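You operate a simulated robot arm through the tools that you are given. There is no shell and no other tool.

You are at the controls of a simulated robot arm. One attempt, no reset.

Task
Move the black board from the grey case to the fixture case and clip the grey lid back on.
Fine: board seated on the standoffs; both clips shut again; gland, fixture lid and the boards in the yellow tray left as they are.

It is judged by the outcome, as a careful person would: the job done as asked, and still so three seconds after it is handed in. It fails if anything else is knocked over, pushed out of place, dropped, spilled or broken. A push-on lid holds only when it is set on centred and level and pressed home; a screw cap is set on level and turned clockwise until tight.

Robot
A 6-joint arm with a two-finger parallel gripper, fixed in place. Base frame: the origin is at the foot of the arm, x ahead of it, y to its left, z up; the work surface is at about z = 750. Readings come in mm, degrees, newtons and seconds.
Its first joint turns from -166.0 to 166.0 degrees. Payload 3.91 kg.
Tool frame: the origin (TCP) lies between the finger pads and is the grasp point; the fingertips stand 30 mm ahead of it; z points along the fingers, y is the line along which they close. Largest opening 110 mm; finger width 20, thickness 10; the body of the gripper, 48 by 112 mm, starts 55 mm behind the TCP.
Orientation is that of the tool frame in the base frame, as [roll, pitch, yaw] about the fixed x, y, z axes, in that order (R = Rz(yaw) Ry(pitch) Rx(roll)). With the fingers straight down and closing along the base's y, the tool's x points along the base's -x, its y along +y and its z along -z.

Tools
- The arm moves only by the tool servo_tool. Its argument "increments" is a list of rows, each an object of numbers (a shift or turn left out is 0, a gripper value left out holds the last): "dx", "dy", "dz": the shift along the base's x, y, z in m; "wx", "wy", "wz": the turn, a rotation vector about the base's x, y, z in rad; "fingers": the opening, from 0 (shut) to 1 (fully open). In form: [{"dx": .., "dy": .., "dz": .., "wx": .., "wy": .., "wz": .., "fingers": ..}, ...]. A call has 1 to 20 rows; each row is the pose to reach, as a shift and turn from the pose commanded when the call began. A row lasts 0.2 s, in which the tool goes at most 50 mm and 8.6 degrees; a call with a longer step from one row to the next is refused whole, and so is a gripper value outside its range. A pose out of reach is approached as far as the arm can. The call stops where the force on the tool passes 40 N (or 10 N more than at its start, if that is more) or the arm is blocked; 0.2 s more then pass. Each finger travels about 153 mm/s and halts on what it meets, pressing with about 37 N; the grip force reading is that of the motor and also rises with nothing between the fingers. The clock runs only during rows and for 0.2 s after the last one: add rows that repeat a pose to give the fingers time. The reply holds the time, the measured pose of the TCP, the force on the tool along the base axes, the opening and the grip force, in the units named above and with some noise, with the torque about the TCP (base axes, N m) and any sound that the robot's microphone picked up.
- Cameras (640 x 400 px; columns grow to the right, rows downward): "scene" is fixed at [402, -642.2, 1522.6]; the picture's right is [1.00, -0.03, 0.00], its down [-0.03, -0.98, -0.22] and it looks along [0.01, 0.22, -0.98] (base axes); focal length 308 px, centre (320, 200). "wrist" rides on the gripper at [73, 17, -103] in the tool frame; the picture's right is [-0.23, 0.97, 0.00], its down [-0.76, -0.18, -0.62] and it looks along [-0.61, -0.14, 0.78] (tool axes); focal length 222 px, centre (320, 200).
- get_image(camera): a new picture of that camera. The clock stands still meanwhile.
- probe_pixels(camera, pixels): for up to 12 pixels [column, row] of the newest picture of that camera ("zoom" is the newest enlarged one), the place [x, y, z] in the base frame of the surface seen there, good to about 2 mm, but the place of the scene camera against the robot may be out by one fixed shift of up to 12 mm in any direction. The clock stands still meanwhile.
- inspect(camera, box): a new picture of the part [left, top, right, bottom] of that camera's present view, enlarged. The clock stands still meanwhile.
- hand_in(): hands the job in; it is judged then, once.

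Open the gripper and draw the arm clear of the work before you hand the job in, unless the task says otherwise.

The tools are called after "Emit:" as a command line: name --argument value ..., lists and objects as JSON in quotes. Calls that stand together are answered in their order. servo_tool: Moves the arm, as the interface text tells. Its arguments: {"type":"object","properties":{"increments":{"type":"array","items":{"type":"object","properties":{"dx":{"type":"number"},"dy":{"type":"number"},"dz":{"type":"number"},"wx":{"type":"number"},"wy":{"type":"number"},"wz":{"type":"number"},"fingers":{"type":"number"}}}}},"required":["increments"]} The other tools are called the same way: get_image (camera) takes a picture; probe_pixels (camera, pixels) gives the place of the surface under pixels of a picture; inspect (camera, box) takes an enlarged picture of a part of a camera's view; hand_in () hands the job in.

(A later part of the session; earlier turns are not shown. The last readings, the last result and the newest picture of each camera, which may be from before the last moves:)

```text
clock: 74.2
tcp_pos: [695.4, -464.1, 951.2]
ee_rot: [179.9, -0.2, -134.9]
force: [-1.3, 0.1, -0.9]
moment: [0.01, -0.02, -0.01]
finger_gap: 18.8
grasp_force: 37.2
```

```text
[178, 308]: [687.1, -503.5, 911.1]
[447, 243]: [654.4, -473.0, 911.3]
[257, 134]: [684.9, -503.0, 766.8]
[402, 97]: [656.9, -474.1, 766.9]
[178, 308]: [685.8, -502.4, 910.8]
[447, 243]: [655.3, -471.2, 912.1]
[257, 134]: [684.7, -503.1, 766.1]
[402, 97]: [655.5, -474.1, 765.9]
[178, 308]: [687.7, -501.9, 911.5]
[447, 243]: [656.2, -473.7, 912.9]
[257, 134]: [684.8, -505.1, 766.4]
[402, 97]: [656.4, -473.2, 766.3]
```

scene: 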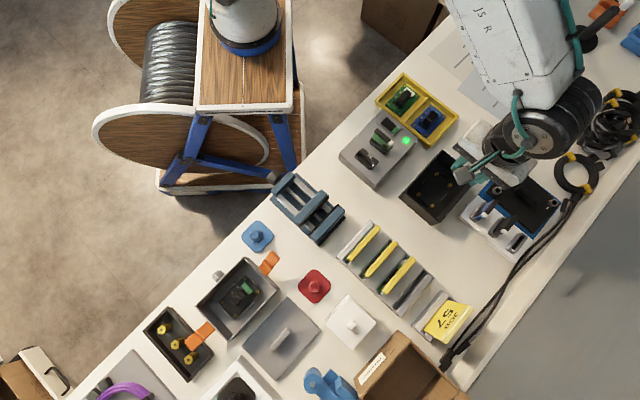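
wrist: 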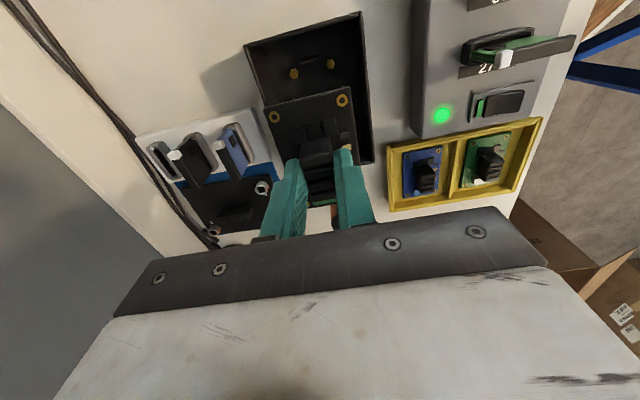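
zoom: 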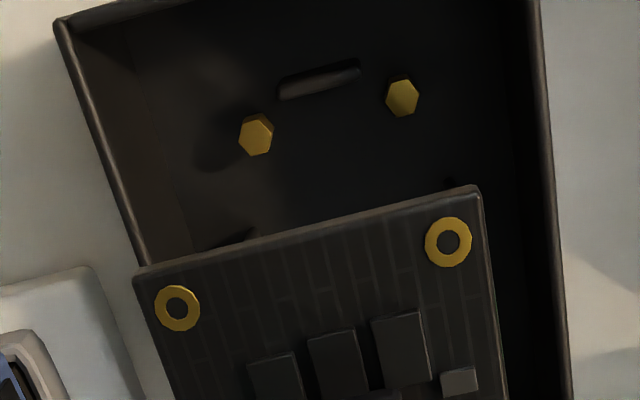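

Averaged, the board is (+1.1,+1.2) mm off. I correct by -0.9 mm in each and descend to just above the rim (TCP ≈ 861), then compare again.

Emit:
servo_tool --increments '[{"dx": -0.0009, "dy": -0.0009, "dz": -0.02}, {"dx": -0.0009, "dy": -0.0009, "dz": -0.045}, {"dx": -0.0009, "dy": -0.0009, "dz": -0.07}, {"dx": -0.0009, "dy": -0.0009, "dz": -0.09}, {"dx": -0.0009, "dy": -0.0009, "dz": -0.09}]'

Emit:
get_image --camera "wrist"

Emit:
inspect --camera "wrist" --box '[250, 50, 370, 170]'

```text
clock: 75.4
tcp_pos: [693.6, -465.3, 860.5]
ee_rot: [179.9, -0.2, -134.9]
force: [0.0, 0.3, -0.8]
moment: [-0.05, -0.04, -0.02]
finger_gap: 18.9
grasp_force: 37.1
```

```text
taken
```

wrist: 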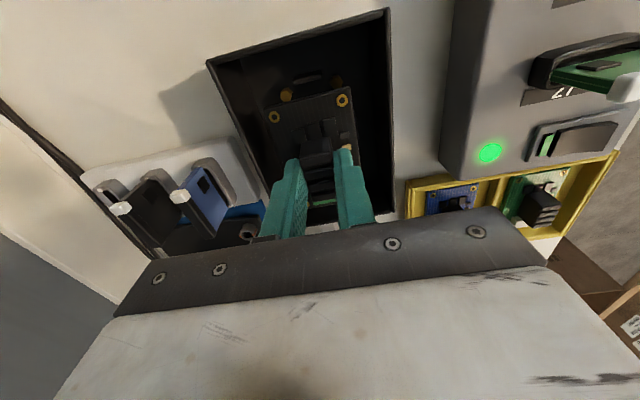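

```text
3.33 times, centred on (310, 110) of wrist
```

zoom: 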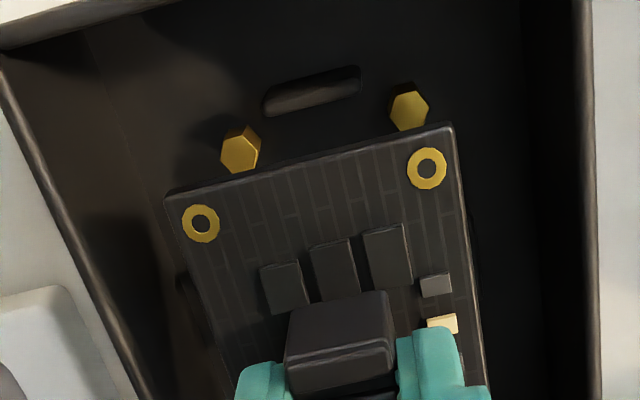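

Repeating the hole/standoff comparison at this closer height.

Emit:
probe_pixels --camera "zoom" --pixels '[[201, 224], [427, 168], [239, 154], [408, 108], [201, 224], [427, 168], [239, 154], [408, 108], [201, 224], [427, 168], [239, 154], [408, 108]]'

Emit:
probe_pixels --camera "zoom" --pixels '[[201, 224], [427, 168], [239, 154], [408, 108], [201, 224], [427, 168], [239, 154], [408, 108], [201, 224], [427, 168], [239, 154], [408, 108]]'

```text
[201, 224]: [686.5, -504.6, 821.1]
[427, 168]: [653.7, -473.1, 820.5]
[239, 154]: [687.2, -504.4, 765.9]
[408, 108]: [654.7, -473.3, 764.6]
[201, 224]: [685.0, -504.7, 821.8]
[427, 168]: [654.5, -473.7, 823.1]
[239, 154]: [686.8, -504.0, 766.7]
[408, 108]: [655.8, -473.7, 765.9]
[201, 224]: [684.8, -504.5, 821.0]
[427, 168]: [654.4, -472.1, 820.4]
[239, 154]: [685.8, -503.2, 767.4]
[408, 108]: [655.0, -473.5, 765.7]
```

```text
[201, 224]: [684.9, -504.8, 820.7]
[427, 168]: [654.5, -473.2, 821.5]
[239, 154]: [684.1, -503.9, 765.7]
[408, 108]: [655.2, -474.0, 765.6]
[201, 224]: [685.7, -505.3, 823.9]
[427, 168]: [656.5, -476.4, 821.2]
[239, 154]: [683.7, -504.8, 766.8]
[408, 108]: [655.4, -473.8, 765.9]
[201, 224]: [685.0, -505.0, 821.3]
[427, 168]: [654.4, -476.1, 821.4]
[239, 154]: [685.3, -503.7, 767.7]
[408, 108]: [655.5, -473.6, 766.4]
```

Now within (-0.4,-0.6) mm. Tiny correction, and descend to just above the ribs (TCP ≈ 824).

Emit:
servo_tool --increments '[{"dx": 0.0004, "dy": 0.0005, "dz": -0.01}, {"dx": 0.0004, "dy": 0.0005, "dz": -0.02}, {"dx": 0.0004, "dy": 0.0005, "dz": -0.03}, {"dx": 0.0004, "dy": 0.0005, "dz": -0.036}, {"dx": 0.0004, "dy": 0.0005, "dz": -0.036}]'

Emit:
get_image --camera "wrist"

Emit:
inspect --camera "wrist" --box '[250, 50, 370, 170]'

```text
clock: 76.6
tcp_pos: [693.7, -463.7, 824.0]
ee_rot: [179.8, -0.2, -134.9]
force: [-0.1, 0.2, -1.7]
moment: [0.03, 0.0, -0.01]
finger_gap: 19.0
grasp_force: 36.9
```

```text
taken
```

wrist: 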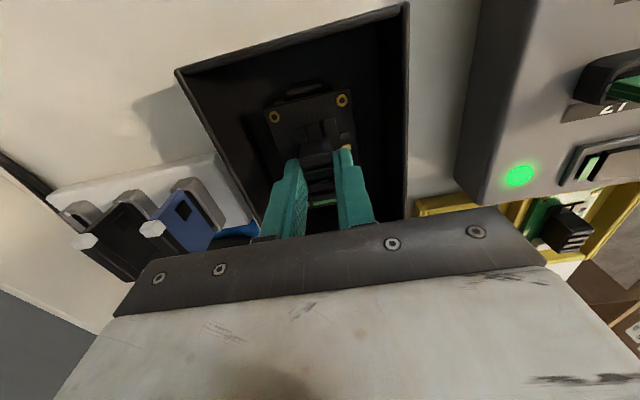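

```text
3.33 times, centred on (310, 110) of wrist
```

zoom: 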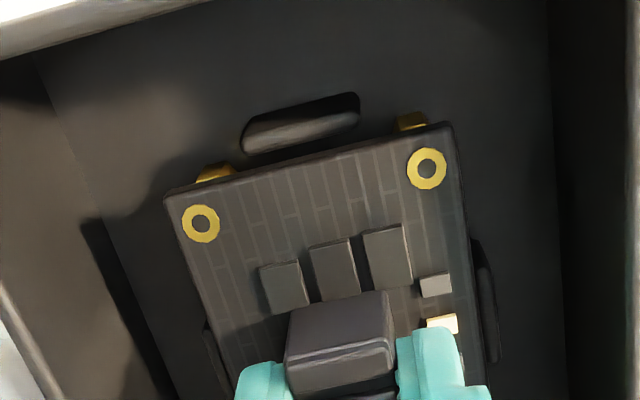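

Board looks centred between the ribs. Lowering in 1.5 mm steps toward the standoffs (expected seat at TCP ≈ 811).

Emit:
servo_tool --increments '[{"dz": -0.0015}, {"dz": -0.003}, {"dz": -0.0045}, {"dz": -0.006}, {"dz": -0.0075}, {"dz": -0.0085}, {"dz": -0.0085}]'

Emit:
inspect --camera "wrist" --box '[250, 50, 370, 170]'

```text
clock: 78.2
tcp_pos: [694.5, -465.5, 816.0]
ee_rot: [179.8, -0.2, -134.8]
force: [-0.3, 0.9, -0.7]
moment: [0.02, 0.03, -0.02]
finger_gap: 18.8
grasp_force: 37.0
```

```text
3.33 times, centred on (310, 110) of wrist
```

zoom: 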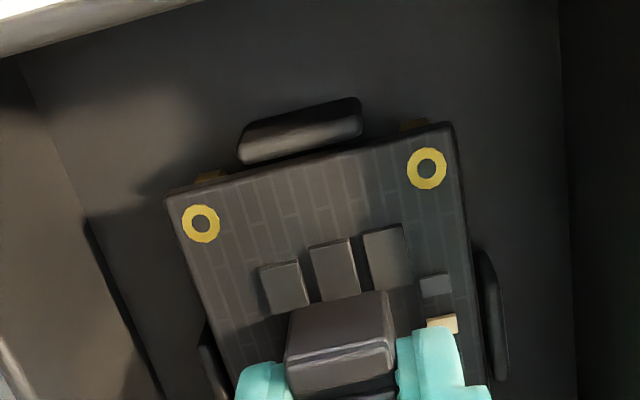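

No contact yet; continue in 1 mm steps.

Emit:
servo_tool --increments '[{"dz": -0.001}, {"dz": -0.002}, {"dz": -0.003}, {"dz": -0.0035}, {"dz": -0.0035}]'

Emit:
inspect --camera "wrist" --box '[250, 50, 370, 170]'

```text
clock: 79.4
tcp_pos: [694.7, -465.2, 813.4]
ee_rot: [179.8, -0.1, -134.9]
force: [-0.7, -1.1, -0.9]
moment: [0.03, 0.0, 0.03]
finger_gap: 18.9
grasp_force: 37.1
```

```text
3.33 times, centred on (310, 110) of wrist
```

zoom: 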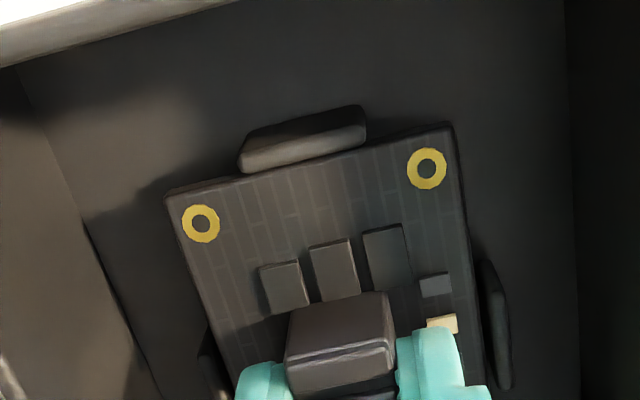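

Board edge is now level with the ribs with no force. Continue to contact.

Emit:
servo_tool --increments '[{"dz": -0.0007}, {"dz": -0.0014}, {"dz": -0.0021}, {"dz": -0.0021}]'

Emit:
inspect --camera "wrist" --box '[250, 50, 370, 170]'

```text
clock: 80.4
tcp_pos: [693.4, -465.7, 811.0]
ee_rot: [180.0, -0.3, -134.9]
force: [-1.1, -0.6, 6.1]
moment: [-0.06, -0.13, -0.01]
finger_gap: 18.8
grasp_force: 36.7
```

```text
3.33 times, centred on (310, 110) of wrist
```

zoom: 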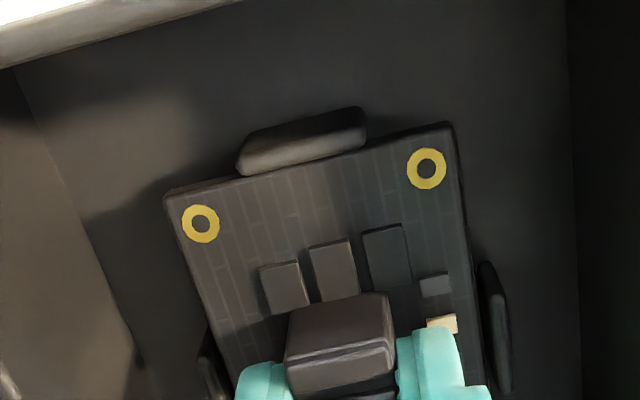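

Contact with 6 N at TCP 811, the same height as when it was seated in the grey case. A half-millimetre press to confirm seating.

Emit:
servo_tool --increments '[{"dz": -0.0006}, {"dz": -0.0006}]'

Emit:
probe_pixels --camera "zoom" --pixels '[[201, 224], [427, 168], [201, 224], [427, 168], [305, 145], [490, 320]]'

```text
clock: 81.0
tcp_pos: [693.4, -466.0, 811.2]
ee_rot: [180.0, -0.3, -134.9]
force: [0.5, 0.0, 15.5]
moment: [0.0, -0.05, -0.01]
finger_gap: 19.1
grasp_force: 37.1
```

```text
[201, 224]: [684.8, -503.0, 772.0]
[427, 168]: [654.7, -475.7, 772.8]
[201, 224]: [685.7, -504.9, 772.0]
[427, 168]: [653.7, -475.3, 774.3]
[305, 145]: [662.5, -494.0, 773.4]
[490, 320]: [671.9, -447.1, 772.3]
```

Board top at z≈772.5, equal to its seated height before. Relieving and opening the fingers, then rising.

Emit:
servo_tool --increments '[{"dz": 0.001}, {"dz": 0.001, "fingers": 0.22}, {"dz": 0.001, "fingers": 0.3}, {"dz": 0.001, "fingers": 0.3}]'

Emit:
servo_tool --increments '[{"dz": 0.01}, {"dz": 0.03}, {"dz": 0.07}, {"dz": 0.11}, {"dz": 0.15}, {"dz": 0.15}]'

Emit:
get_image --camera "wrist"

Emit:
inspect --camera "wrist" --box '[250, 40, 390, 180]'

```text
clock: 82.0
tcp_pos: [693.2, -464.7, 811.2]
ee_rot: [179.8, -0.2, -134.9]
force: [-0.2, -0.1, 0.6]
moment: [0.02, 0.0, -0.01]
finger_gap: 33.0
grasp_force: 0.0
```

```text
clock: 83.4
tcp_pos: [693.4, -466.6, 960.9]
ee_rot: [179.9, -0.1, -134.9]
force: [0.9, -0.2, 0.3]
moment: [0.0, 0.01, -0.02]
finger_gap: 32.9
grasp_force: 0.0
```

```text
taken
```

wrist: 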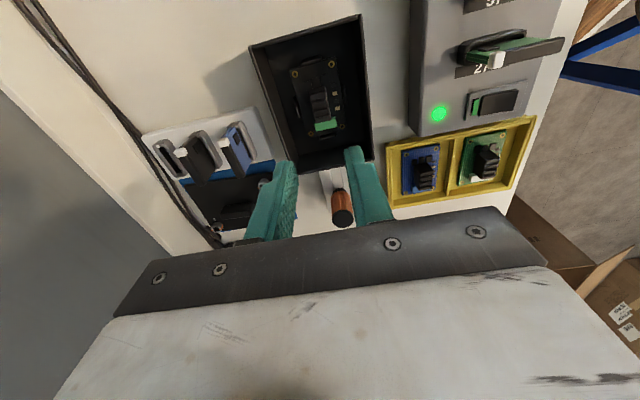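

```text
2.86 times, centred on (320, 110) of wrist
```

zoom: 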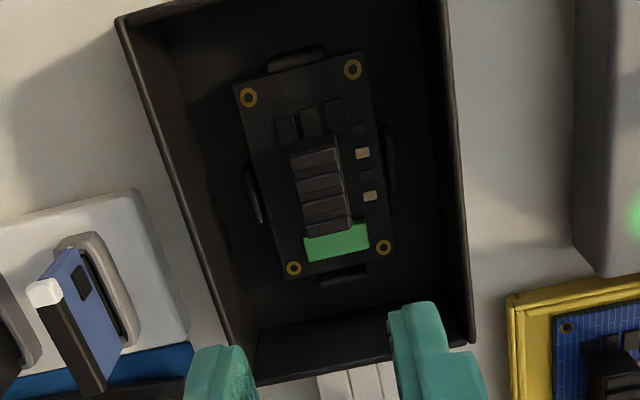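

The board is inside the four ribs. Probing the four corners to verify it is level.

Emit:
probe_pixels --camera "zoom" --pixels '[[249, 97], [353, 70], [294, 268], [384, 247], [249, 97], [353, 70], [294, 268], [384, 247], [240, 85], [363, 55], [285, 278], [393, 256]]'

```text
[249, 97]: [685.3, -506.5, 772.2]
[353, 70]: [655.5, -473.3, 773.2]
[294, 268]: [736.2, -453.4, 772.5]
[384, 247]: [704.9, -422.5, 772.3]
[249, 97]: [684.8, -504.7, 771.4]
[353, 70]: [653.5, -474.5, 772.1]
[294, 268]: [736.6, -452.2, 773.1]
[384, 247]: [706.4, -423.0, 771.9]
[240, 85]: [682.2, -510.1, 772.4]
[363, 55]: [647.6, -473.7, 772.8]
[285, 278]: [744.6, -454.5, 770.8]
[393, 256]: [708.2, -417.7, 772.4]
```

The board sits level (all corners z≈772.4) on the standoffs. Now back to the lid on the table, reversing the accumulated moves exactly.

Emit:
servo_tool --increments '[{"dx": -0.0325, "dy": -0.028}, {"dx": -0.065, "dy": -0.056}, {"dx": -0.0975, "dy": -0.084}, {"dx": -0.13, "dy": -0.112}, {"dx": -0.1625, "dy": -0.14}, {"dx": -0.195, "dy": -0.168}, {"dx": -0.2275, "dy": -0.196}, {"dx": -0.26, "dy": -0.224}, {"dx": -0.2925, "dy": -0.252}, {"dx": -0.325, "dy": -0.28}, {"dx": -0.357, "dy": -0.308}, {"dx": -0.3895, "dy": -0.3365}, {"dx": -0.3895, "dy": -0.3365}]'

Emit:
get_image --camera "wrist"

Emit:
inspect --camera "wrist" --box '[240, 0, 440, 180]'

```text
clock: 86.2
tcp_pos: [306.2, -802.5, 962.3]
ee_rot: [179.8, -0.1, -134.9]
force: [-0.6, 0.1, 0.5]
moment: [0.02, -0.02, -0.02]
finger_gap: 32.9
grasp_force: 0.1
```

```text
taken
```

wrist: 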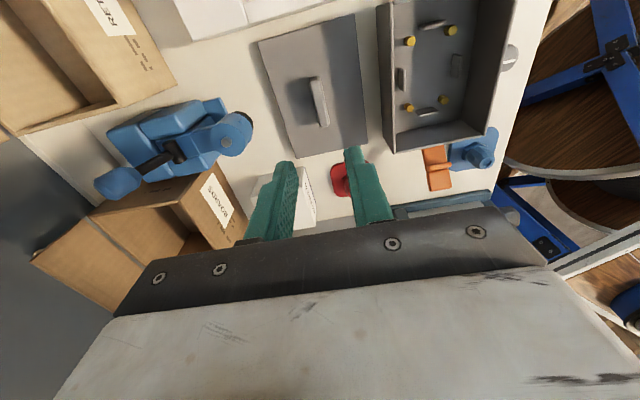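

```text
2.22 times, centred on (340, 90) of wrist
```

zoom: 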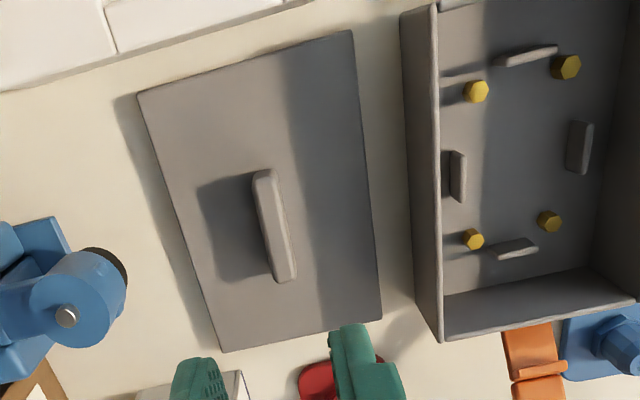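

Lid is where I left it. Descending to the same grip pose and closing on the handle.

Emit:
servo_tool --increments '[{"dz": -0.04}, {"dz": -0.08}, {"dz": -0.115}, {"dz": -0.14}, {"dz": -0.155}, {"dz": -0.165}, {"dz": -0.165}]'

Emit:
servo_tool --increments '[{"fingers": 0.15}, {"fingers": 0.1}, {"fingers": 0.0}, {"fingers": 0.0}]'

```text
clock: 87.8
tcp_pos: [305.1, -803.0, 796.2]
ee_rot: [179.8, -0.1, -134.9]
force: [0.5, 0.1, -0.1]
moment: [0.03, 0.0, -0.01]
finger_gap: 33.0
grasp_force: 0.1
```

```text
clock: 88.8
tcp_pos: [304.6, -802.0, 795.7]
ee_rot: [179.9, -0.3, -134.9]
force: [-0.3, 1.6, 0.4]
moment: [-0.02, -0.03, 0.03]
finger_gap: 12.9
grasp_force: 37.1
```

Gripped at 12.9 mm. Lifting the lid and carrying it back above the case (reverse of the earlier shift).

Emit:
servo_tool --increments '[{"dz": 0.005}, {"dz": 0.02}, {"dz": 0.05}, {"dz": 0.09}, {"dz": 0.13}, {"dz": 0.13}]'

Emit:
servo_tool --increments '[{"dx": -0.024, "dy": 0.023}, {"dx": -0.048, "dy": 0.046}, {"dx": -0.072, "dy": 0.069}, {"dx": -0.096, "dy": 0.092}, {"dx": -0.096, "dy": 0.092}, {"dx": -0.096, "dy": 0.092}]'

Emit:
get_image --camera "wrist"

Emit:
get_image --camera "scene"

Emit:
inspect --camera "scene" --box '[180, 240, 300, 350]'

```text
clock: 90.2
tcp_pos: [301.8, -803.4, 924.2]
ee_rot: [179.8, -0.1, -134.9]
force: [0.6, 0.5, -0.7]
moment: [0.02, 0.0, -0.01]
finger_gap: 12.9
grasp_force: 36.3
```

```text
clock: 91.6
tcp_pos: [208.0, -710.5, 927.5]
ee_rot: [179.7, -0.1, -134.9]
force: [-0.2, 0.3, -0.9]
moment: [0.04, -0.03, 0.0]
finger_gap: 13.2
grasp_force: 36.4
```

```text
taken
```

wrist: 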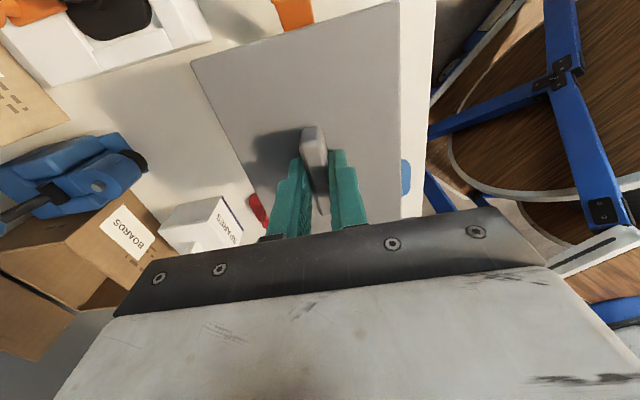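

```text
taken
```

scene: 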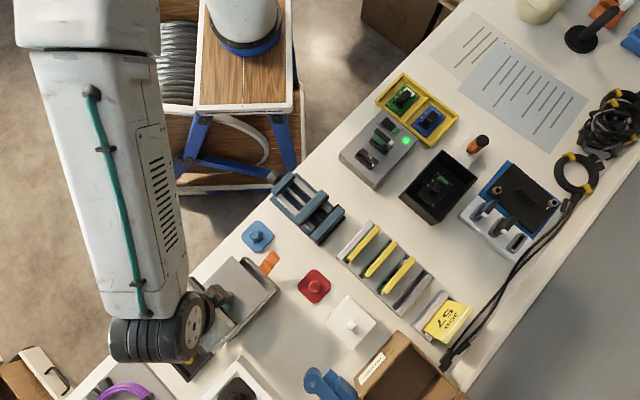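

```text
3.64 times, centred on (240, 295) of scene
```

zoom: 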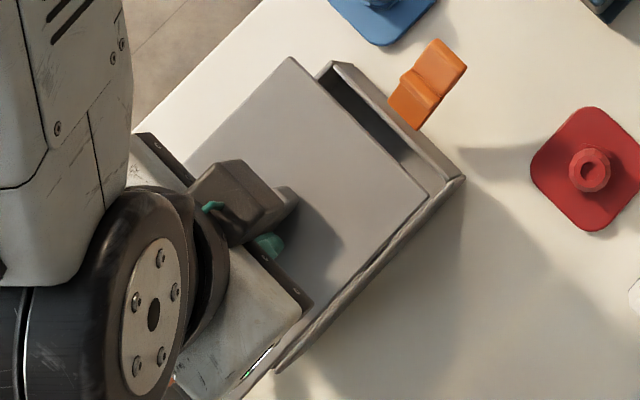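

The lid's position in the gripper matches the original grip view. Descending to ~10 mm above the rim, then checking alignment.

Emit:
servo_tool --increments '[{"dz": -0.02}, {"dz": -0.04}, {"dz": -0.055}, {"dz": -0.065}, {"dz": -0.065}]'

Emit:
get_image --camera "wrist"

Emit:
inspect --camera "scene" --box '[190, 240, 290, 350]'

```text
clock: 92.8
tcp_pos: [208.8, -709.7, 860.1]
ee_rot: [179.8, -0.2, -134.9]
force: [-0.2, 0.0, 0.0]
moment: [0.02, 0.03, -0.01]
finger_gap: 13.2
grasp_force: 36.3
```

```text
taken
```

wrist: 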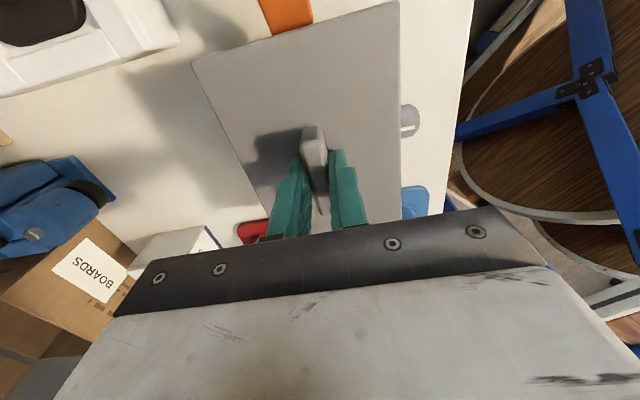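

```text
3.64 times, centred on (240, 295) of scene
```

zoom: 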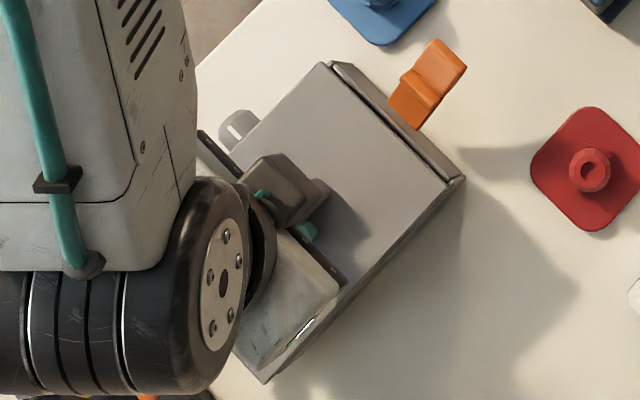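

Alignment looks right in both views. Lowering in small steps until contact (expected TCP ≈ 849).

Emit:
servo_tool --increments '[{"dz": -0.002}, {"dz": -0.004}, {"dz": -0.006}, {"dz": -0.008}, {"dz": -0.0095}, {"dz": -0.0095}]'

Emit:
get_image --camera "wrist"

Emit:
probe_pixels --camera "wrist" --pixels '[[392, 15], [200, 68], [350, 100], [395, 200], [250, 190], [240, 110]]'

```text
clock: 94.2
tcp_pos: [208.5, -709.8, 851.7]
ee_rot: [179.9, -0.2, -135.0]
force: [0.9, 1.5, 4.1]
moment: [-0.15, 0.1, 0.04]
finger_gap: 13.0
grasp_force: 37.0
```

```text
taken
```

wrist: 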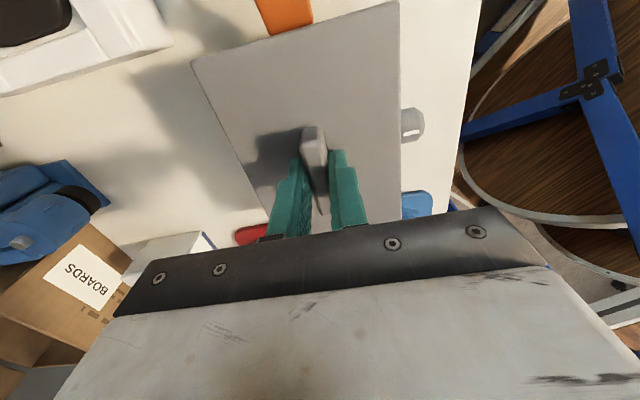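

```text
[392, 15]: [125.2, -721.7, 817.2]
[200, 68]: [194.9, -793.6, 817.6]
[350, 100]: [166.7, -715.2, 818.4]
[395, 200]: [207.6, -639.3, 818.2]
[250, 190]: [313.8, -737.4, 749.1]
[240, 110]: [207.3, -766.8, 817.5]
```

First contact (4 N) with the lid top at z≈817.8 versus 816 when seated. I press down a little further.

Emit:
servo_tool --increments '[{"dz": -0.0007}, {"dz": -0.0014}, {"dz": -0.002}, {"dz": -0.002}]'

Emit:
get_image --camera "wrist"

Emit:
probe_pixels --camera "wrist" --pixels '[[392, 15], [200, 68], [350, 100], [395, 200], [240, 110], [392, 15], [200, 68], [350, 100], [395, 200], [240, 110]]'

```text
clock: 95.2
tcp_pos: [209.4, -709.0, 850.5]
ee_rot: [179.8, -0.3, -134.7]
force: [11.0, 8.6, 18.1]
moment: [-0.45, 0.44, 0.02]
finger_gap: 13.0
grasp_force: 37.4
```

```text
taken
```

wrist: 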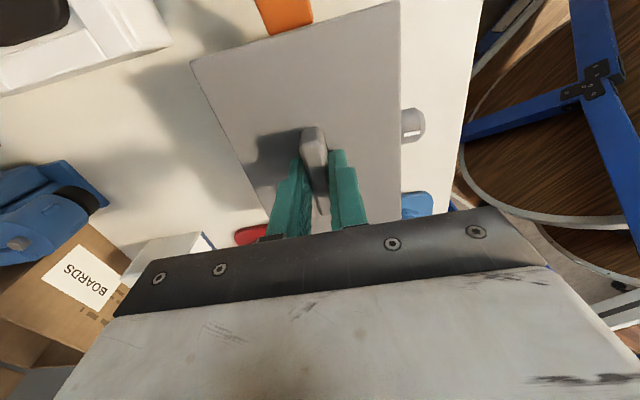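

```text
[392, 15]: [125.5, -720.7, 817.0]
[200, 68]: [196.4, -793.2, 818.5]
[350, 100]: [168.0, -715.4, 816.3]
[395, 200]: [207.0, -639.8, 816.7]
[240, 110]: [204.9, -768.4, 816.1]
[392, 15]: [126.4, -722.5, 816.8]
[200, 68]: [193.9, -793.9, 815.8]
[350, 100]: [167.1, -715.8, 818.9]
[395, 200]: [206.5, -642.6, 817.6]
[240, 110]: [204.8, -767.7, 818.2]
```

There's a +u reaction of ~14 N: the lid is a little too far toward -u. I relieve, shift ~1.2 mm in +u and lower again.

Emit:
servo_tool --increments '[{"dz": 0.003}, {"dx": 0.0009, "dy": 0.0008, "dz": 0.003}, {"dx": 0.0009, "dy": 0.0008, "dz": 0.0015}, {"dx": 0.0009, "dy": 0.0008, "dz": 0.0005}, {"dx": 0.0009, "dy": 0.0008, "dz": -0.0005}, {"dx": 0.0009, "dy": 0.0008, "dz": -0.0005}]'

Emit:
get_image --camera "wrist"

Emit:
probe_pixels --camera "wrist" --pixels '[[392, 15], [200, 68], [350, 100], [395, 200], [240, 110], [392, 15], [200, 68], [350, 100], [395, 200], [240, 110]]'

```text
clock: 96.6
tcp_pos: [209.6, -708.5, 849.5]
ee_rot: [179.9, -0.1, -134.8]
force: [-1.0, 1.7, 5.4]
moment: [0.23, -0.39, 0.04]
finger_gap: 13.3
grasp_force: 37.4
```

```text
taken
```

wrist: 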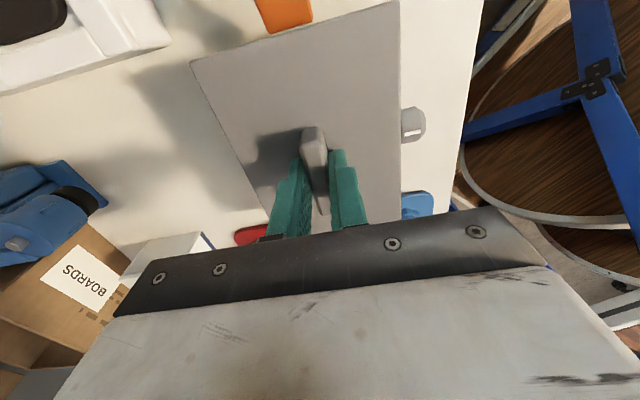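

```text
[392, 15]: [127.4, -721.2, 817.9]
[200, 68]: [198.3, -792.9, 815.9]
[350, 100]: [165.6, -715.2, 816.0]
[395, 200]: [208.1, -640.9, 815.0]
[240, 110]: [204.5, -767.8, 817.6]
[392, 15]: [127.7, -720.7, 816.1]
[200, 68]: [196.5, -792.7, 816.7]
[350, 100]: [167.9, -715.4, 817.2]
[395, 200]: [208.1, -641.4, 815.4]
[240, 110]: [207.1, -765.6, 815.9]
```

Side force gone and the lid is at ≈816.4. Pressing slightly more to be home.

Emit:
servo_tool --increments '[{"dz": -0.0006}, {"dz": -0.0012}, {"dz": -0.0018}, {"dz": -0.0018}]'

Emit:
inspect --camera "wrist" --box '[180, 0, 430, 230]'

Emit:
inspect --camera "scene" --box '[190, 240, 290, 350]'

```text
clock: 97.6
tcp_pos: [209.0, -710.2, 848.5]
ee_rot: [-180.0, -0.3, -134.9]
force: [2.7, 4.0, 20.5]
moment: [0.13, -0.27, -0.01]
finger_gap: 13.1
grasp_force: 36.7
```

```text
1.74 times, centred on (305, 115) of wrist
```

zoom: 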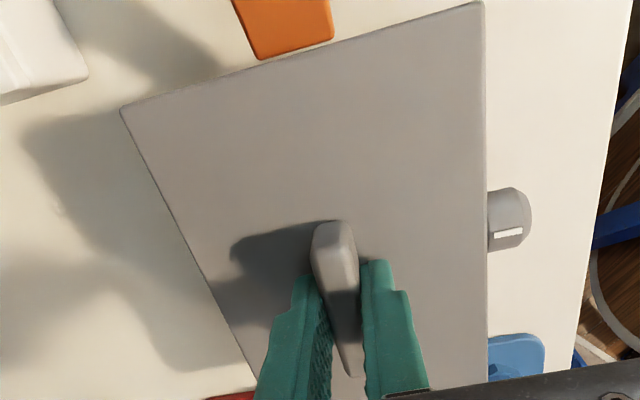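

```text
3.64 times, centred on (240, 295) of scene
```

zoom: 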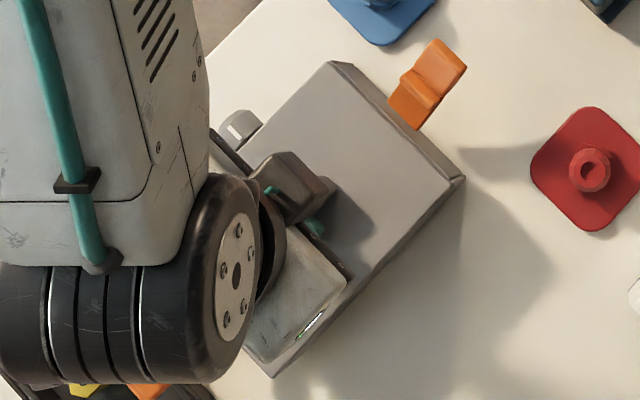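

Checking the lid's level and height before releasing.

Emit:
probe_pixels --camera "zoom" --pixels '[[475, 12], [475, 12], [475, 12], [130, 112], [130, 112], [130, 112], [475, 375], [475, 375], [475, 375], [250, 355], [250, 355], [250, 355]]'

Emit:
get_image --camera "wrist"

Emit:
probe_pixels --camera "wrist" --pixels '[[392, 10], [392, 10], [200, 66], [200, 66], [350, 60], [250, 90], [395, 205], [395, 205], [390, 150], [240, 110], [255, 200], [250, 190]]'

```text
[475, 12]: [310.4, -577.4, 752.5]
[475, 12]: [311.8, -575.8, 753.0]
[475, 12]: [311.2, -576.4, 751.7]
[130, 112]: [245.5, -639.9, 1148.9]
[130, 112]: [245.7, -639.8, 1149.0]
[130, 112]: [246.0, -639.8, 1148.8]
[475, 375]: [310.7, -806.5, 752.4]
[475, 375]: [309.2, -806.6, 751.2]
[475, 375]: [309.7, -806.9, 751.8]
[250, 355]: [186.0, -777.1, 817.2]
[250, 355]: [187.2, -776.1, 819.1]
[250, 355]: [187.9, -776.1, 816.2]
```

```text
taken
```

wrist: 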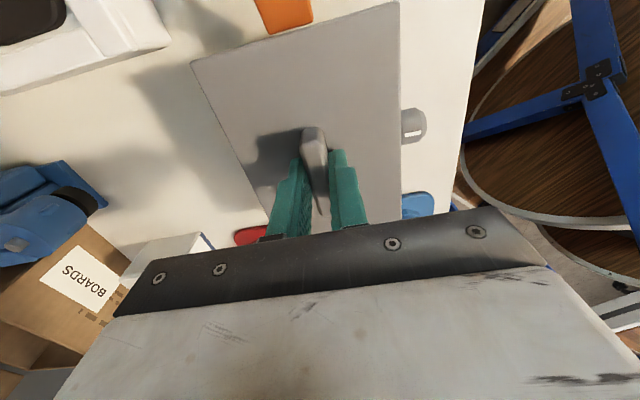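

```text
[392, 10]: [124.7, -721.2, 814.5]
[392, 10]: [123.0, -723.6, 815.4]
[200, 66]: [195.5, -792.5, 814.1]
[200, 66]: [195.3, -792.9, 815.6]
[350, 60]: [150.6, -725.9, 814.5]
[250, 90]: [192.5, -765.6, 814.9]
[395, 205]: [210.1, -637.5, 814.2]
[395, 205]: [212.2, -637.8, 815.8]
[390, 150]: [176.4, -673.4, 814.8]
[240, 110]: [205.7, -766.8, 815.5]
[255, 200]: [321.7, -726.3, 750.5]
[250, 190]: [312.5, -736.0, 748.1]
```

The lid is level at z≈815, same as originally. Releasing the handle and rising.

Emit:
servo_tool --increments '[{"dz": 0.001}, {"dz": 0.001, "fingers": 0.2}, {"dz": 0.001, "fingers": 0.35}, {"dz": 0.001, "fingers": 0.35}]'

Emit:
servo_tool --increments '[{"dz": 0.02}, {"dz": 0.06}, {"dz": 0.104}, {"dz": 0.104}]'

Emit:
get_image --camera "wrist"

Emit:
probe_pixels --camera "wrist" --pixels '[[360, 20], [255, 50], [370, 160], [290, 165], [318, 95], [322, 140]]'

```text
clock: 98.6
tcp_pos: [210.0, -710.5, 846.9]
ee_rot: [179.8, -0.2, -134.9]
force: [0.3, 0.7, -0.1]
moment: [-0.04, 0.04, 0.0]
finger_gap: 38.3
grasp_force: 0.1
```

```text
clock: 99.6
tcp_pos: [209.7, -710.0, 950.2]
ee_rot: [179.8, -0.2, -134.9]
force: [0.2, 0.2, -0.2]
moment: [0.02, 0.02, 0.0]
finger_gap: 38.4
grasp_force: 0.0
```

```text
taken
```

wrist: 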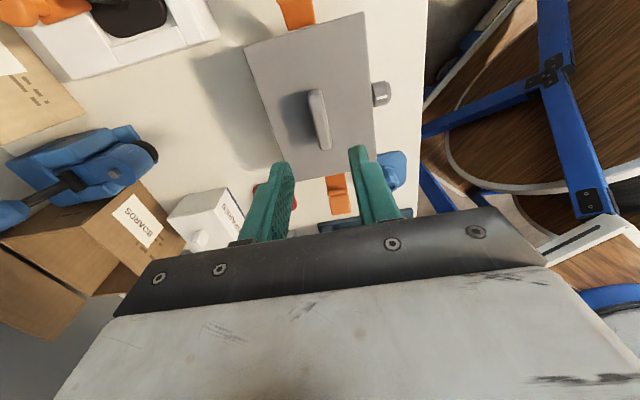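

```text
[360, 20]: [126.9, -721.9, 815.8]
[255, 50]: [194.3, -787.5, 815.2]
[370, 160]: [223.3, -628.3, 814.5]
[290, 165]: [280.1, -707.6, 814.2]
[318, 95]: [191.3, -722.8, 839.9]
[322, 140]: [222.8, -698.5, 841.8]
```

Lid seated. Now to close the clips: turn the fist back by -90°, and move above the outside of the left clip (u≈-147), staying high to check heights there.

Emit:
servo_tool --increments '[{"wz": -0.13, "fingers": 0.0}, {"wz": -0.26, "fingers": 0.0}, {"wz": -0.39, "fingers": 0.0}, {"wz": -0.52, "fingers": 0.0}, {"dx": -0.01, "dy": -0.01, "wz": -0.65, "fingers": 0.0}, {"dx": -0.025, "dy": -0.025, "wz": -0.78, "fingers": 0.0}, {"dx": -0.04, "dy": -0.04, "wz": -0.91, "fingers": 0.0}, {"dx": -0.055, "dy": -0.055, "wz": -1.04, "fingers": 0.0}, {"dx": -0.07, "dy": -0.07, "wz": -1.17, "fingers": 0.0}, {"dx": -0.085, "dy": -0.085, "wz": -1.3, "fingers": 0.0}, {"dx": -0.095, "dy": -0.095, "wz": -1.43, "fingers": 0.0}, {"dx": -0.103, "dy": -0.101, "wz": -1.571, "fingers": 0.0}, {"dx": -0.103, "dy": -0.101, "wz": -1.571, "fingers": 0.0}]'

Emit:
get_image --camera "wrist"

Emit:
inspect --camera "wrist" --box '[220, 0, 480, 200]'

```text
clock: 102.4
tcp_pos: [104.8, -811.1, 951.8]
ee_rot: [179.8, -0.2, 135.0]
force: [-0.2, 0.7, 1.0]
moment: [-0.02, 0.0, -0.01]
finger_gap: 0.0
grasp_force: 36.9
```

```text
taken
```

wrist: 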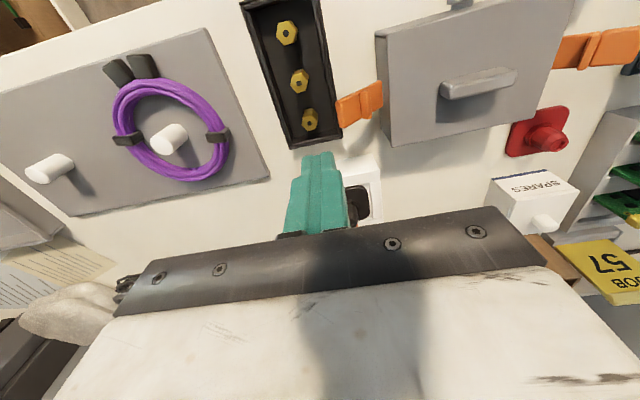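

```text
2.00 times, centred on (350, 100) of wrist
```

zoom: 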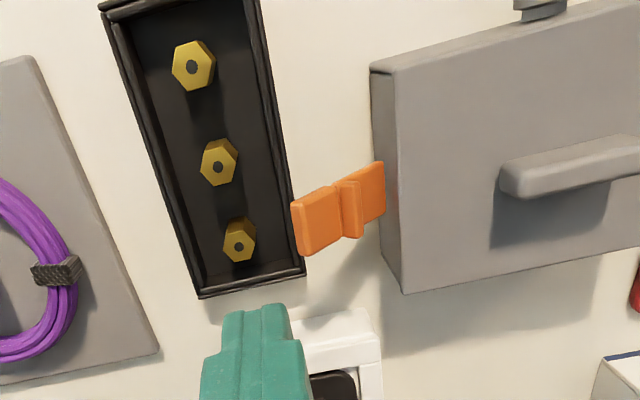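

Probing the hex standoffs' height, box rim, clip tab end and nearby items before descending.

Emit:
probe_pixels --camera "zoom" --pixels '[[193, 65], [218, 160], [240, 240], [285, 270], [250, 150], [300, 215], [308, 245], [330, 225], [352, 210], [375, 180], [330, 340], [405, 290]]'

```text
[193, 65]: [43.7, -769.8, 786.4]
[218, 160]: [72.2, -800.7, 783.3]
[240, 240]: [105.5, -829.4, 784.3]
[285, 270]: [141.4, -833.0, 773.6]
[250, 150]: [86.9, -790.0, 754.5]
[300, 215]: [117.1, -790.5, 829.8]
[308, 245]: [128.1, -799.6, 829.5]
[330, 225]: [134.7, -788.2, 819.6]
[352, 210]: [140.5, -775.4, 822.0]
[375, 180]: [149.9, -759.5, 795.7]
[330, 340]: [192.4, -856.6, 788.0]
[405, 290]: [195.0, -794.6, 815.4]
```

All obstacles are below z≈788; the tab end is at u≈-126, z≈830. Descend to tip z≈818 and start pushing the clip inward slowly.

Emit:
servo_tool --increments '[{"dz": -0.03}, {"dz": -0.06}, {"dz": -0.085}, {"dz": -0.104}, {"dz": -0.104}, {"dx": 0.004, "dy": 0.004, "dz": -0.104}, {"dx": 0.008, "dy": 0.008, "dz": -0.104}, {"dx": 0.012, "dy": 0.012, "dz": -0.104}, {"dx": 0.016, "dy": 0.016, "dz": -0.104}, {"dx": 0.02, "dy": 0.02, "dz": -0.104}, {"dx": 0.024, "dy": 0.024, "dz": -0.104}, {"dx": 0.027, "dy": 0.027, "dz": -0.104}, {"dx": 0.03, "dy": 0.03, "dz": -0.104}, {"dx": 0.03, "dy": 0.03, "dz": -0.104}]'

Emit:
get_image --camera "wrist"

Emit:
inspect --camera "wrist" --box '[240, 60, 440, 220]'

```text
clock: 104.3
tcp_pos: [118.9, -800.9, 853.8]
ee_rot: [-179.5, 0.1, 135.1]
force: [-0.3, -2.6, 2.3]
moment: [-0.05, -0.05, -0.02]
finger_gap: 0.1
grasp_force: 36.9
stopped in row 9: the force on the tool passed its limit at 46 N (the readings are from after the stop); the commanded pose is now the measured one
```

```text
taken
```

wrist: 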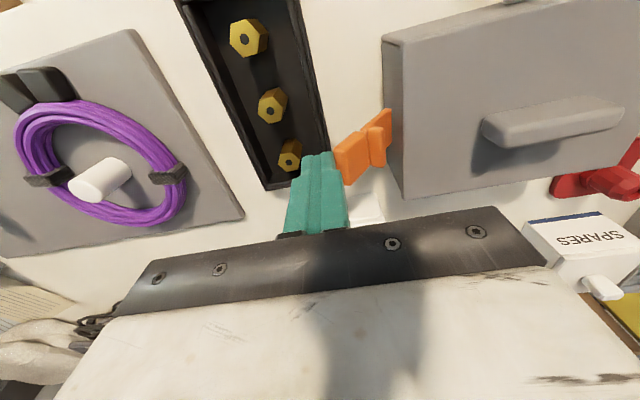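

```text
2.50 times, centred on (340, 140) of wrist
```

zoom: 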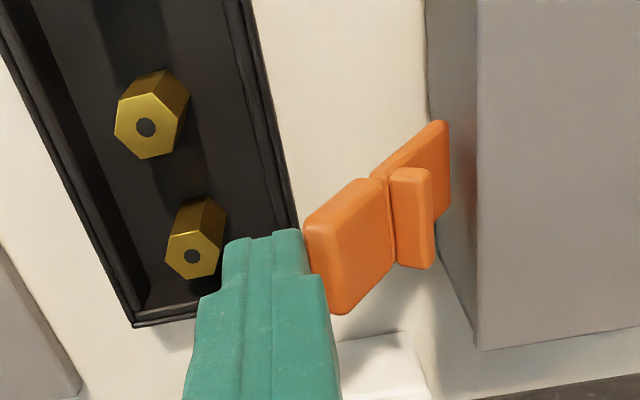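

The push hit 46 N at first contact, perhaps from pushing too fast. I check the clip and case position.

Emit:
probe_pixels --camera "zoom" --pixels '[[320, 240], [340, 300], [365, 200], [410, 200], [440, 160], [480, 340], [470, 20], [300, 250], [250, 250]]'

Emit:
inspect --camera "scene" --box '[170, 240, 300, 380]'

```text
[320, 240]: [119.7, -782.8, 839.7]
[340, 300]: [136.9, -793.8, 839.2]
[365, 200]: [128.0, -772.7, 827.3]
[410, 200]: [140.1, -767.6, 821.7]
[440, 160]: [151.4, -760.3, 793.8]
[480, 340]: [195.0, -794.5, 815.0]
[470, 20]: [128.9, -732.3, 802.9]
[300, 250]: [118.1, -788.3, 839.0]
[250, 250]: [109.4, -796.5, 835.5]
```

```text
2.86 times, centred on (235, 310) of scene
```

zoom: 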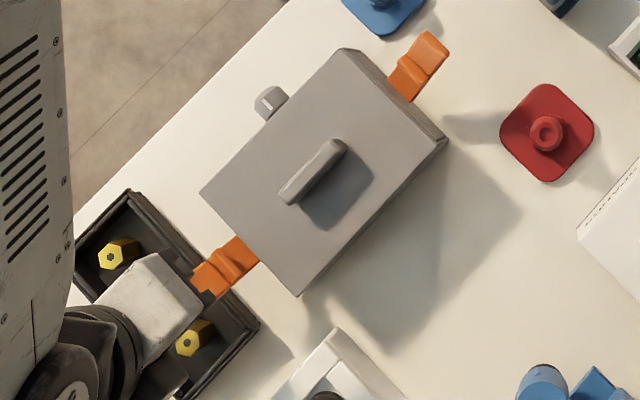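

The clip moved from ~45° to ~38° and the case has not shifted. Continue the push more slowly.

Emit:
servo_tool --increments '[{"dx": 0.001, "dy": 0.001, "dz": -0.002}, {"dx": 0.002, "dy": 0.002, "dz": -0.003}, {"dx": 0.003, "dy": 0.003, "dz": -0.004}, {"dx": 0.004, "dy": 0.004, "dz": -0.004}, {"dx": 0.005, "dy": 0.005, "dz": -0.004}, {"dx": 0.006, "dy": 0.006, "dz": -0.004}, {"dx": 0.007, "dy": 0.007, "dz": -0.004}, {"dx": 0.008, "dy": 0.008, "dz": -0.004}, {"dx": 0.009, "dy": 0.009, "dz": -0.004}, {"dx": 0.01, "dy": 0.01, "dz": -0.004}, {"dx": 0.01, "dy": 0.01, "dz": -0.004}]'

Emit:
inspect --camera "wrist" --box '[240, 60, 440, 220]'

```text
clock: 106.7
tcp_pos: [128.7, -790.2, 850.1]
ee_rot: [-179.5, 0.3, 135.2]
force: [-0.2, 0.0, -0.4]
moment: [0.02, -0.01, -0.02]
finger_gap: 0.0
grasp_force: 37.6
```

```text
2.50 times, centred on (340, 140) of wrist
```

zoom: 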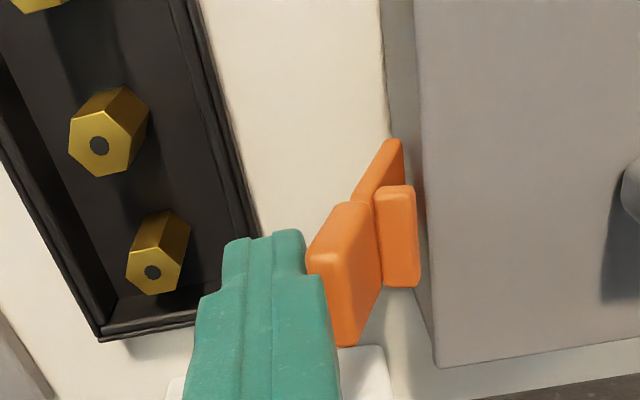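

The clip swings in smoothly. Continue until it meets the lid edge (about 20 mm more).

Emit:
servo_tool --increments '[{"dx": 0.001, "dy": 0.001}, {"dx": 0.002, "dy": 0.002}, {"dx": 0.003, "dy": 0.003}, {"dx": 0.004, "dy": 0.004}, {"dx": 0.005, "dy": 0.005}, {"dx": 0.006, "dy": 0.006}, {"dx": 0.007, "dy": 0.007}, {"dx": 0.008, "dy": 0.008}, {"dx": 0.009, "dy": 0.009}, {"dx": 0.01, "dy": 0.01}, {"dx": 0.011, "dy": 0.011}, {"dx": 0.012, "dy": 0.012}, {"dx": 0.012, "dy": 0.012}]'

Emit:
inspect --camera "wrist" --box '[240, 60, 440, 220]'

```text
clock: 109.5
tcp_pos: [140.6, -778.6, 851.8]
ee_rot: [-179.3, 0.4, 135.1]
force: [1.0, -7.4, 36.4]
moment: [0.4, -0.3, -0.08]
finger_gap: 0.1
grasp_force: 36.9
```

```text
2.50 times, centred on (340, 140) of wrist
```

zoom: 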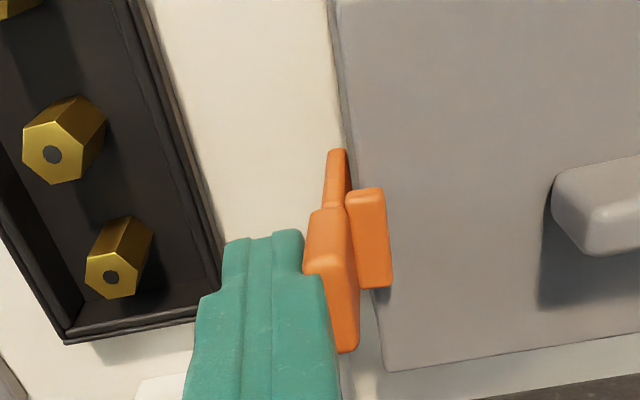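

The clip is nearly upright (tooth by the lid edge), but 36 N of upward force has built up. I relieve by lifting 3 mm and look again.

Emit:
servo_tool --increments '[{"dx": -0.001, "dy": -0.001, "dz": 0.002}, {"dx": -0.002, "dy": -0.002, "dz": 0.003}, {"dx": -0.002, "dy": -0.002, "dz": 0.003}]'

Emit:
get_image --camera "wrist"

Emit:
inspect --camera "wrist" --box '[280, 80, 400, 200]'

```text
clock: 110.3
tcp_pos: [136.9, -778.9, 853.1]
ee_rot: [-179.5, 0.0, 135.1]
force: [5.2, -8.8, 17.0]
moment: [0.17, -0.17, -0.13]
finger_gap: 0.0
grasp_force: 36.7
```

```text
taken
```

wrist: 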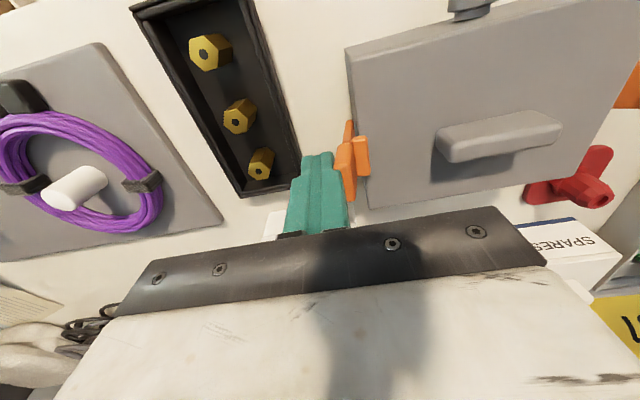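

```text
3.33 times, centred on (340, 140) of wrist
```

zoom: 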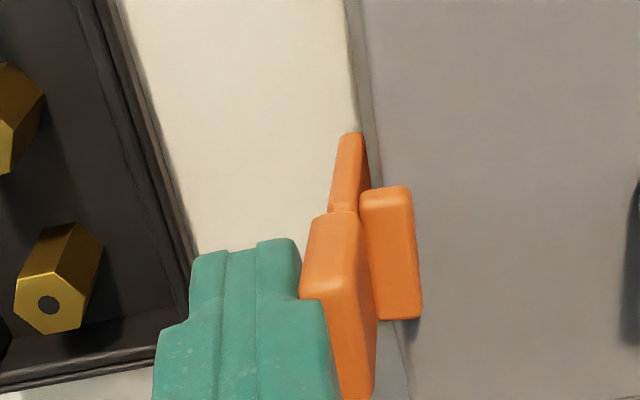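

The finger has a shoulder above its narrower tip, and the rising tab end caught under it. I back off, raise so only the slim tip (tip z≈836) meets the tab, and push again.

Emit:
servo_tool --increments '[{"dx": -0.003, "dy": -0.003, "dz": 0.0}, {"dx": -0.005, "dy": -0.005, "dz": 0.004}, {"dx": -0.005, "dy": -0.005, "dz": 0.012}, {"dx": -0.005, "dy": -0.005, "dz": 0.012}]'

Emit:
inspect --camera "wrist" --box '[260, 70, 420, 220]'

Emit:
probe_pixels --camera "zoom" --pixels '[[320, 200]]'

```text
clock: 111.3
tcp_pos: [133.2, -785.3, 864.1]
ee_rot: [-179.5, 0.2, 135.0]
force: [-0.1, -0.5, -0.1]
moment: [0.0, -0.03, 0.01]
finger_gap: 0.3
grasp_force: 37.1
```

```text
2.67 times, centred on (340, 145) of wrist
```

zoom: 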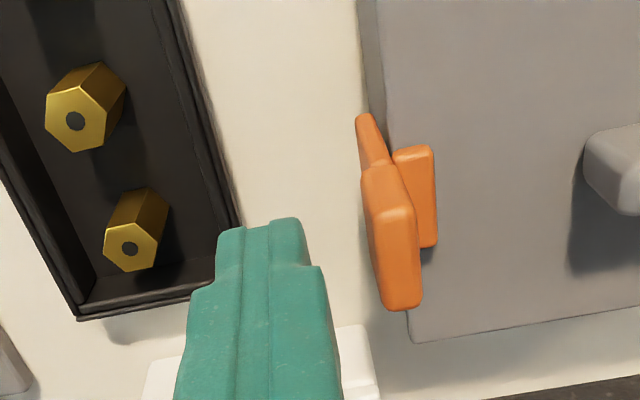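

```text
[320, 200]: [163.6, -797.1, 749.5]
```

The clip seems to have snapped in over the lid edge by itself. Measuring it against its original shut position.

Emit:
probe_pixels --camera "zoom" --pixels '[[400, 255], [400, 255], [385, 225], [400, 300], [425, 170], [430, 230], [425, 170], [365, 130], [367, 140], [415, 335], [385, 50], [420, 200]]'

```text
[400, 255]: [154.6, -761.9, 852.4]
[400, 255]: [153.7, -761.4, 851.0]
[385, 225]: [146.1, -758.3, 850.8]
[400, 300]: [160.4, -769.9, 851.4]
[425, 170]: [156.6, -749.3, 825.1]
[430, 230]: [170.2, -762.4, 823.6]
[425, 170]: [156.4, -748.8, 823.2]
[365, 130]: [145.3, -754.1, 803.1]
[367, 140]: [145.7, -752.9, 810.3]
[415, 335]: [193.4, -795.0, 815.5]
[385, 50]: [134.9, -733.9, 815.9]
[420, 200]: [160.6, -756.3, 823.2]
```

It is back at the original shut position (tooth z≈823–825 over the lid, tab top 851). A gentle confirming push from outside with the slim tip.

Emit:
servo_tool --increments '[{"dx": 0.002, "dy": 0.002, "dz": 0.001}, {"dx": 0.004, "dy": 0.004, "dz": 0.002}, {"dx": 0.006, "dy": 0.006, "dz": 0.002}, {"dx": 0.008, "dy": 0.008, "dz": 0.002}, {"dx": 0.009, "dy": 0.009, "dz": 0.002}, {"dx": 0.01, "dy": 0.01, "dz": 0.002}, {"dx": 0.011, "dy": 0.011, "dz": 0.002}, {"dx": 0.012, "dy": 0.012, "dz": 0.002}]'

Emit:
inspect --camera "wrist" --box '[260, 70, 420, 220]'

```text
clock: 113.1
tcp_pos: [144.6, -775.1, 866.1]
ee_rot: [-179.4, 0.3, 135.1]
force: [-0.2, -0.5, -0.2]
moment: [0.05, -0.02, -0.02]
finger_gap: 0.1
grasp_force: 37.4
```

```text
2.67 times, centred on (340, 145) of wrist
```

zoom: 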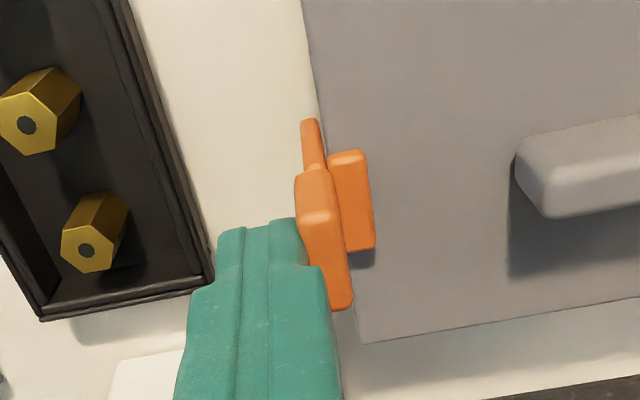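

Just about touching, no force yet. A few mm more.

Emit:
servo_tool --increments '[{"dx": 0.0006, "dy": 0.0006}, {"dx": 0.0012, "dy": 0.0012}, {"dx": 0.0018, "dy": 0.0018}, {"dx": 0.0024, "dy": 0.0024}]'

```text
clock: 114.1
tcp_pos: [145.5, -773.8, 866.6]
ee_rot: [-179.4, 0.3, 135.0]
force: [-8.7, -18.8, 0.8]
moment: [-0.43, 0.18, -0.08]
finger_gap: 0.0
grasp_force: 37.0
```

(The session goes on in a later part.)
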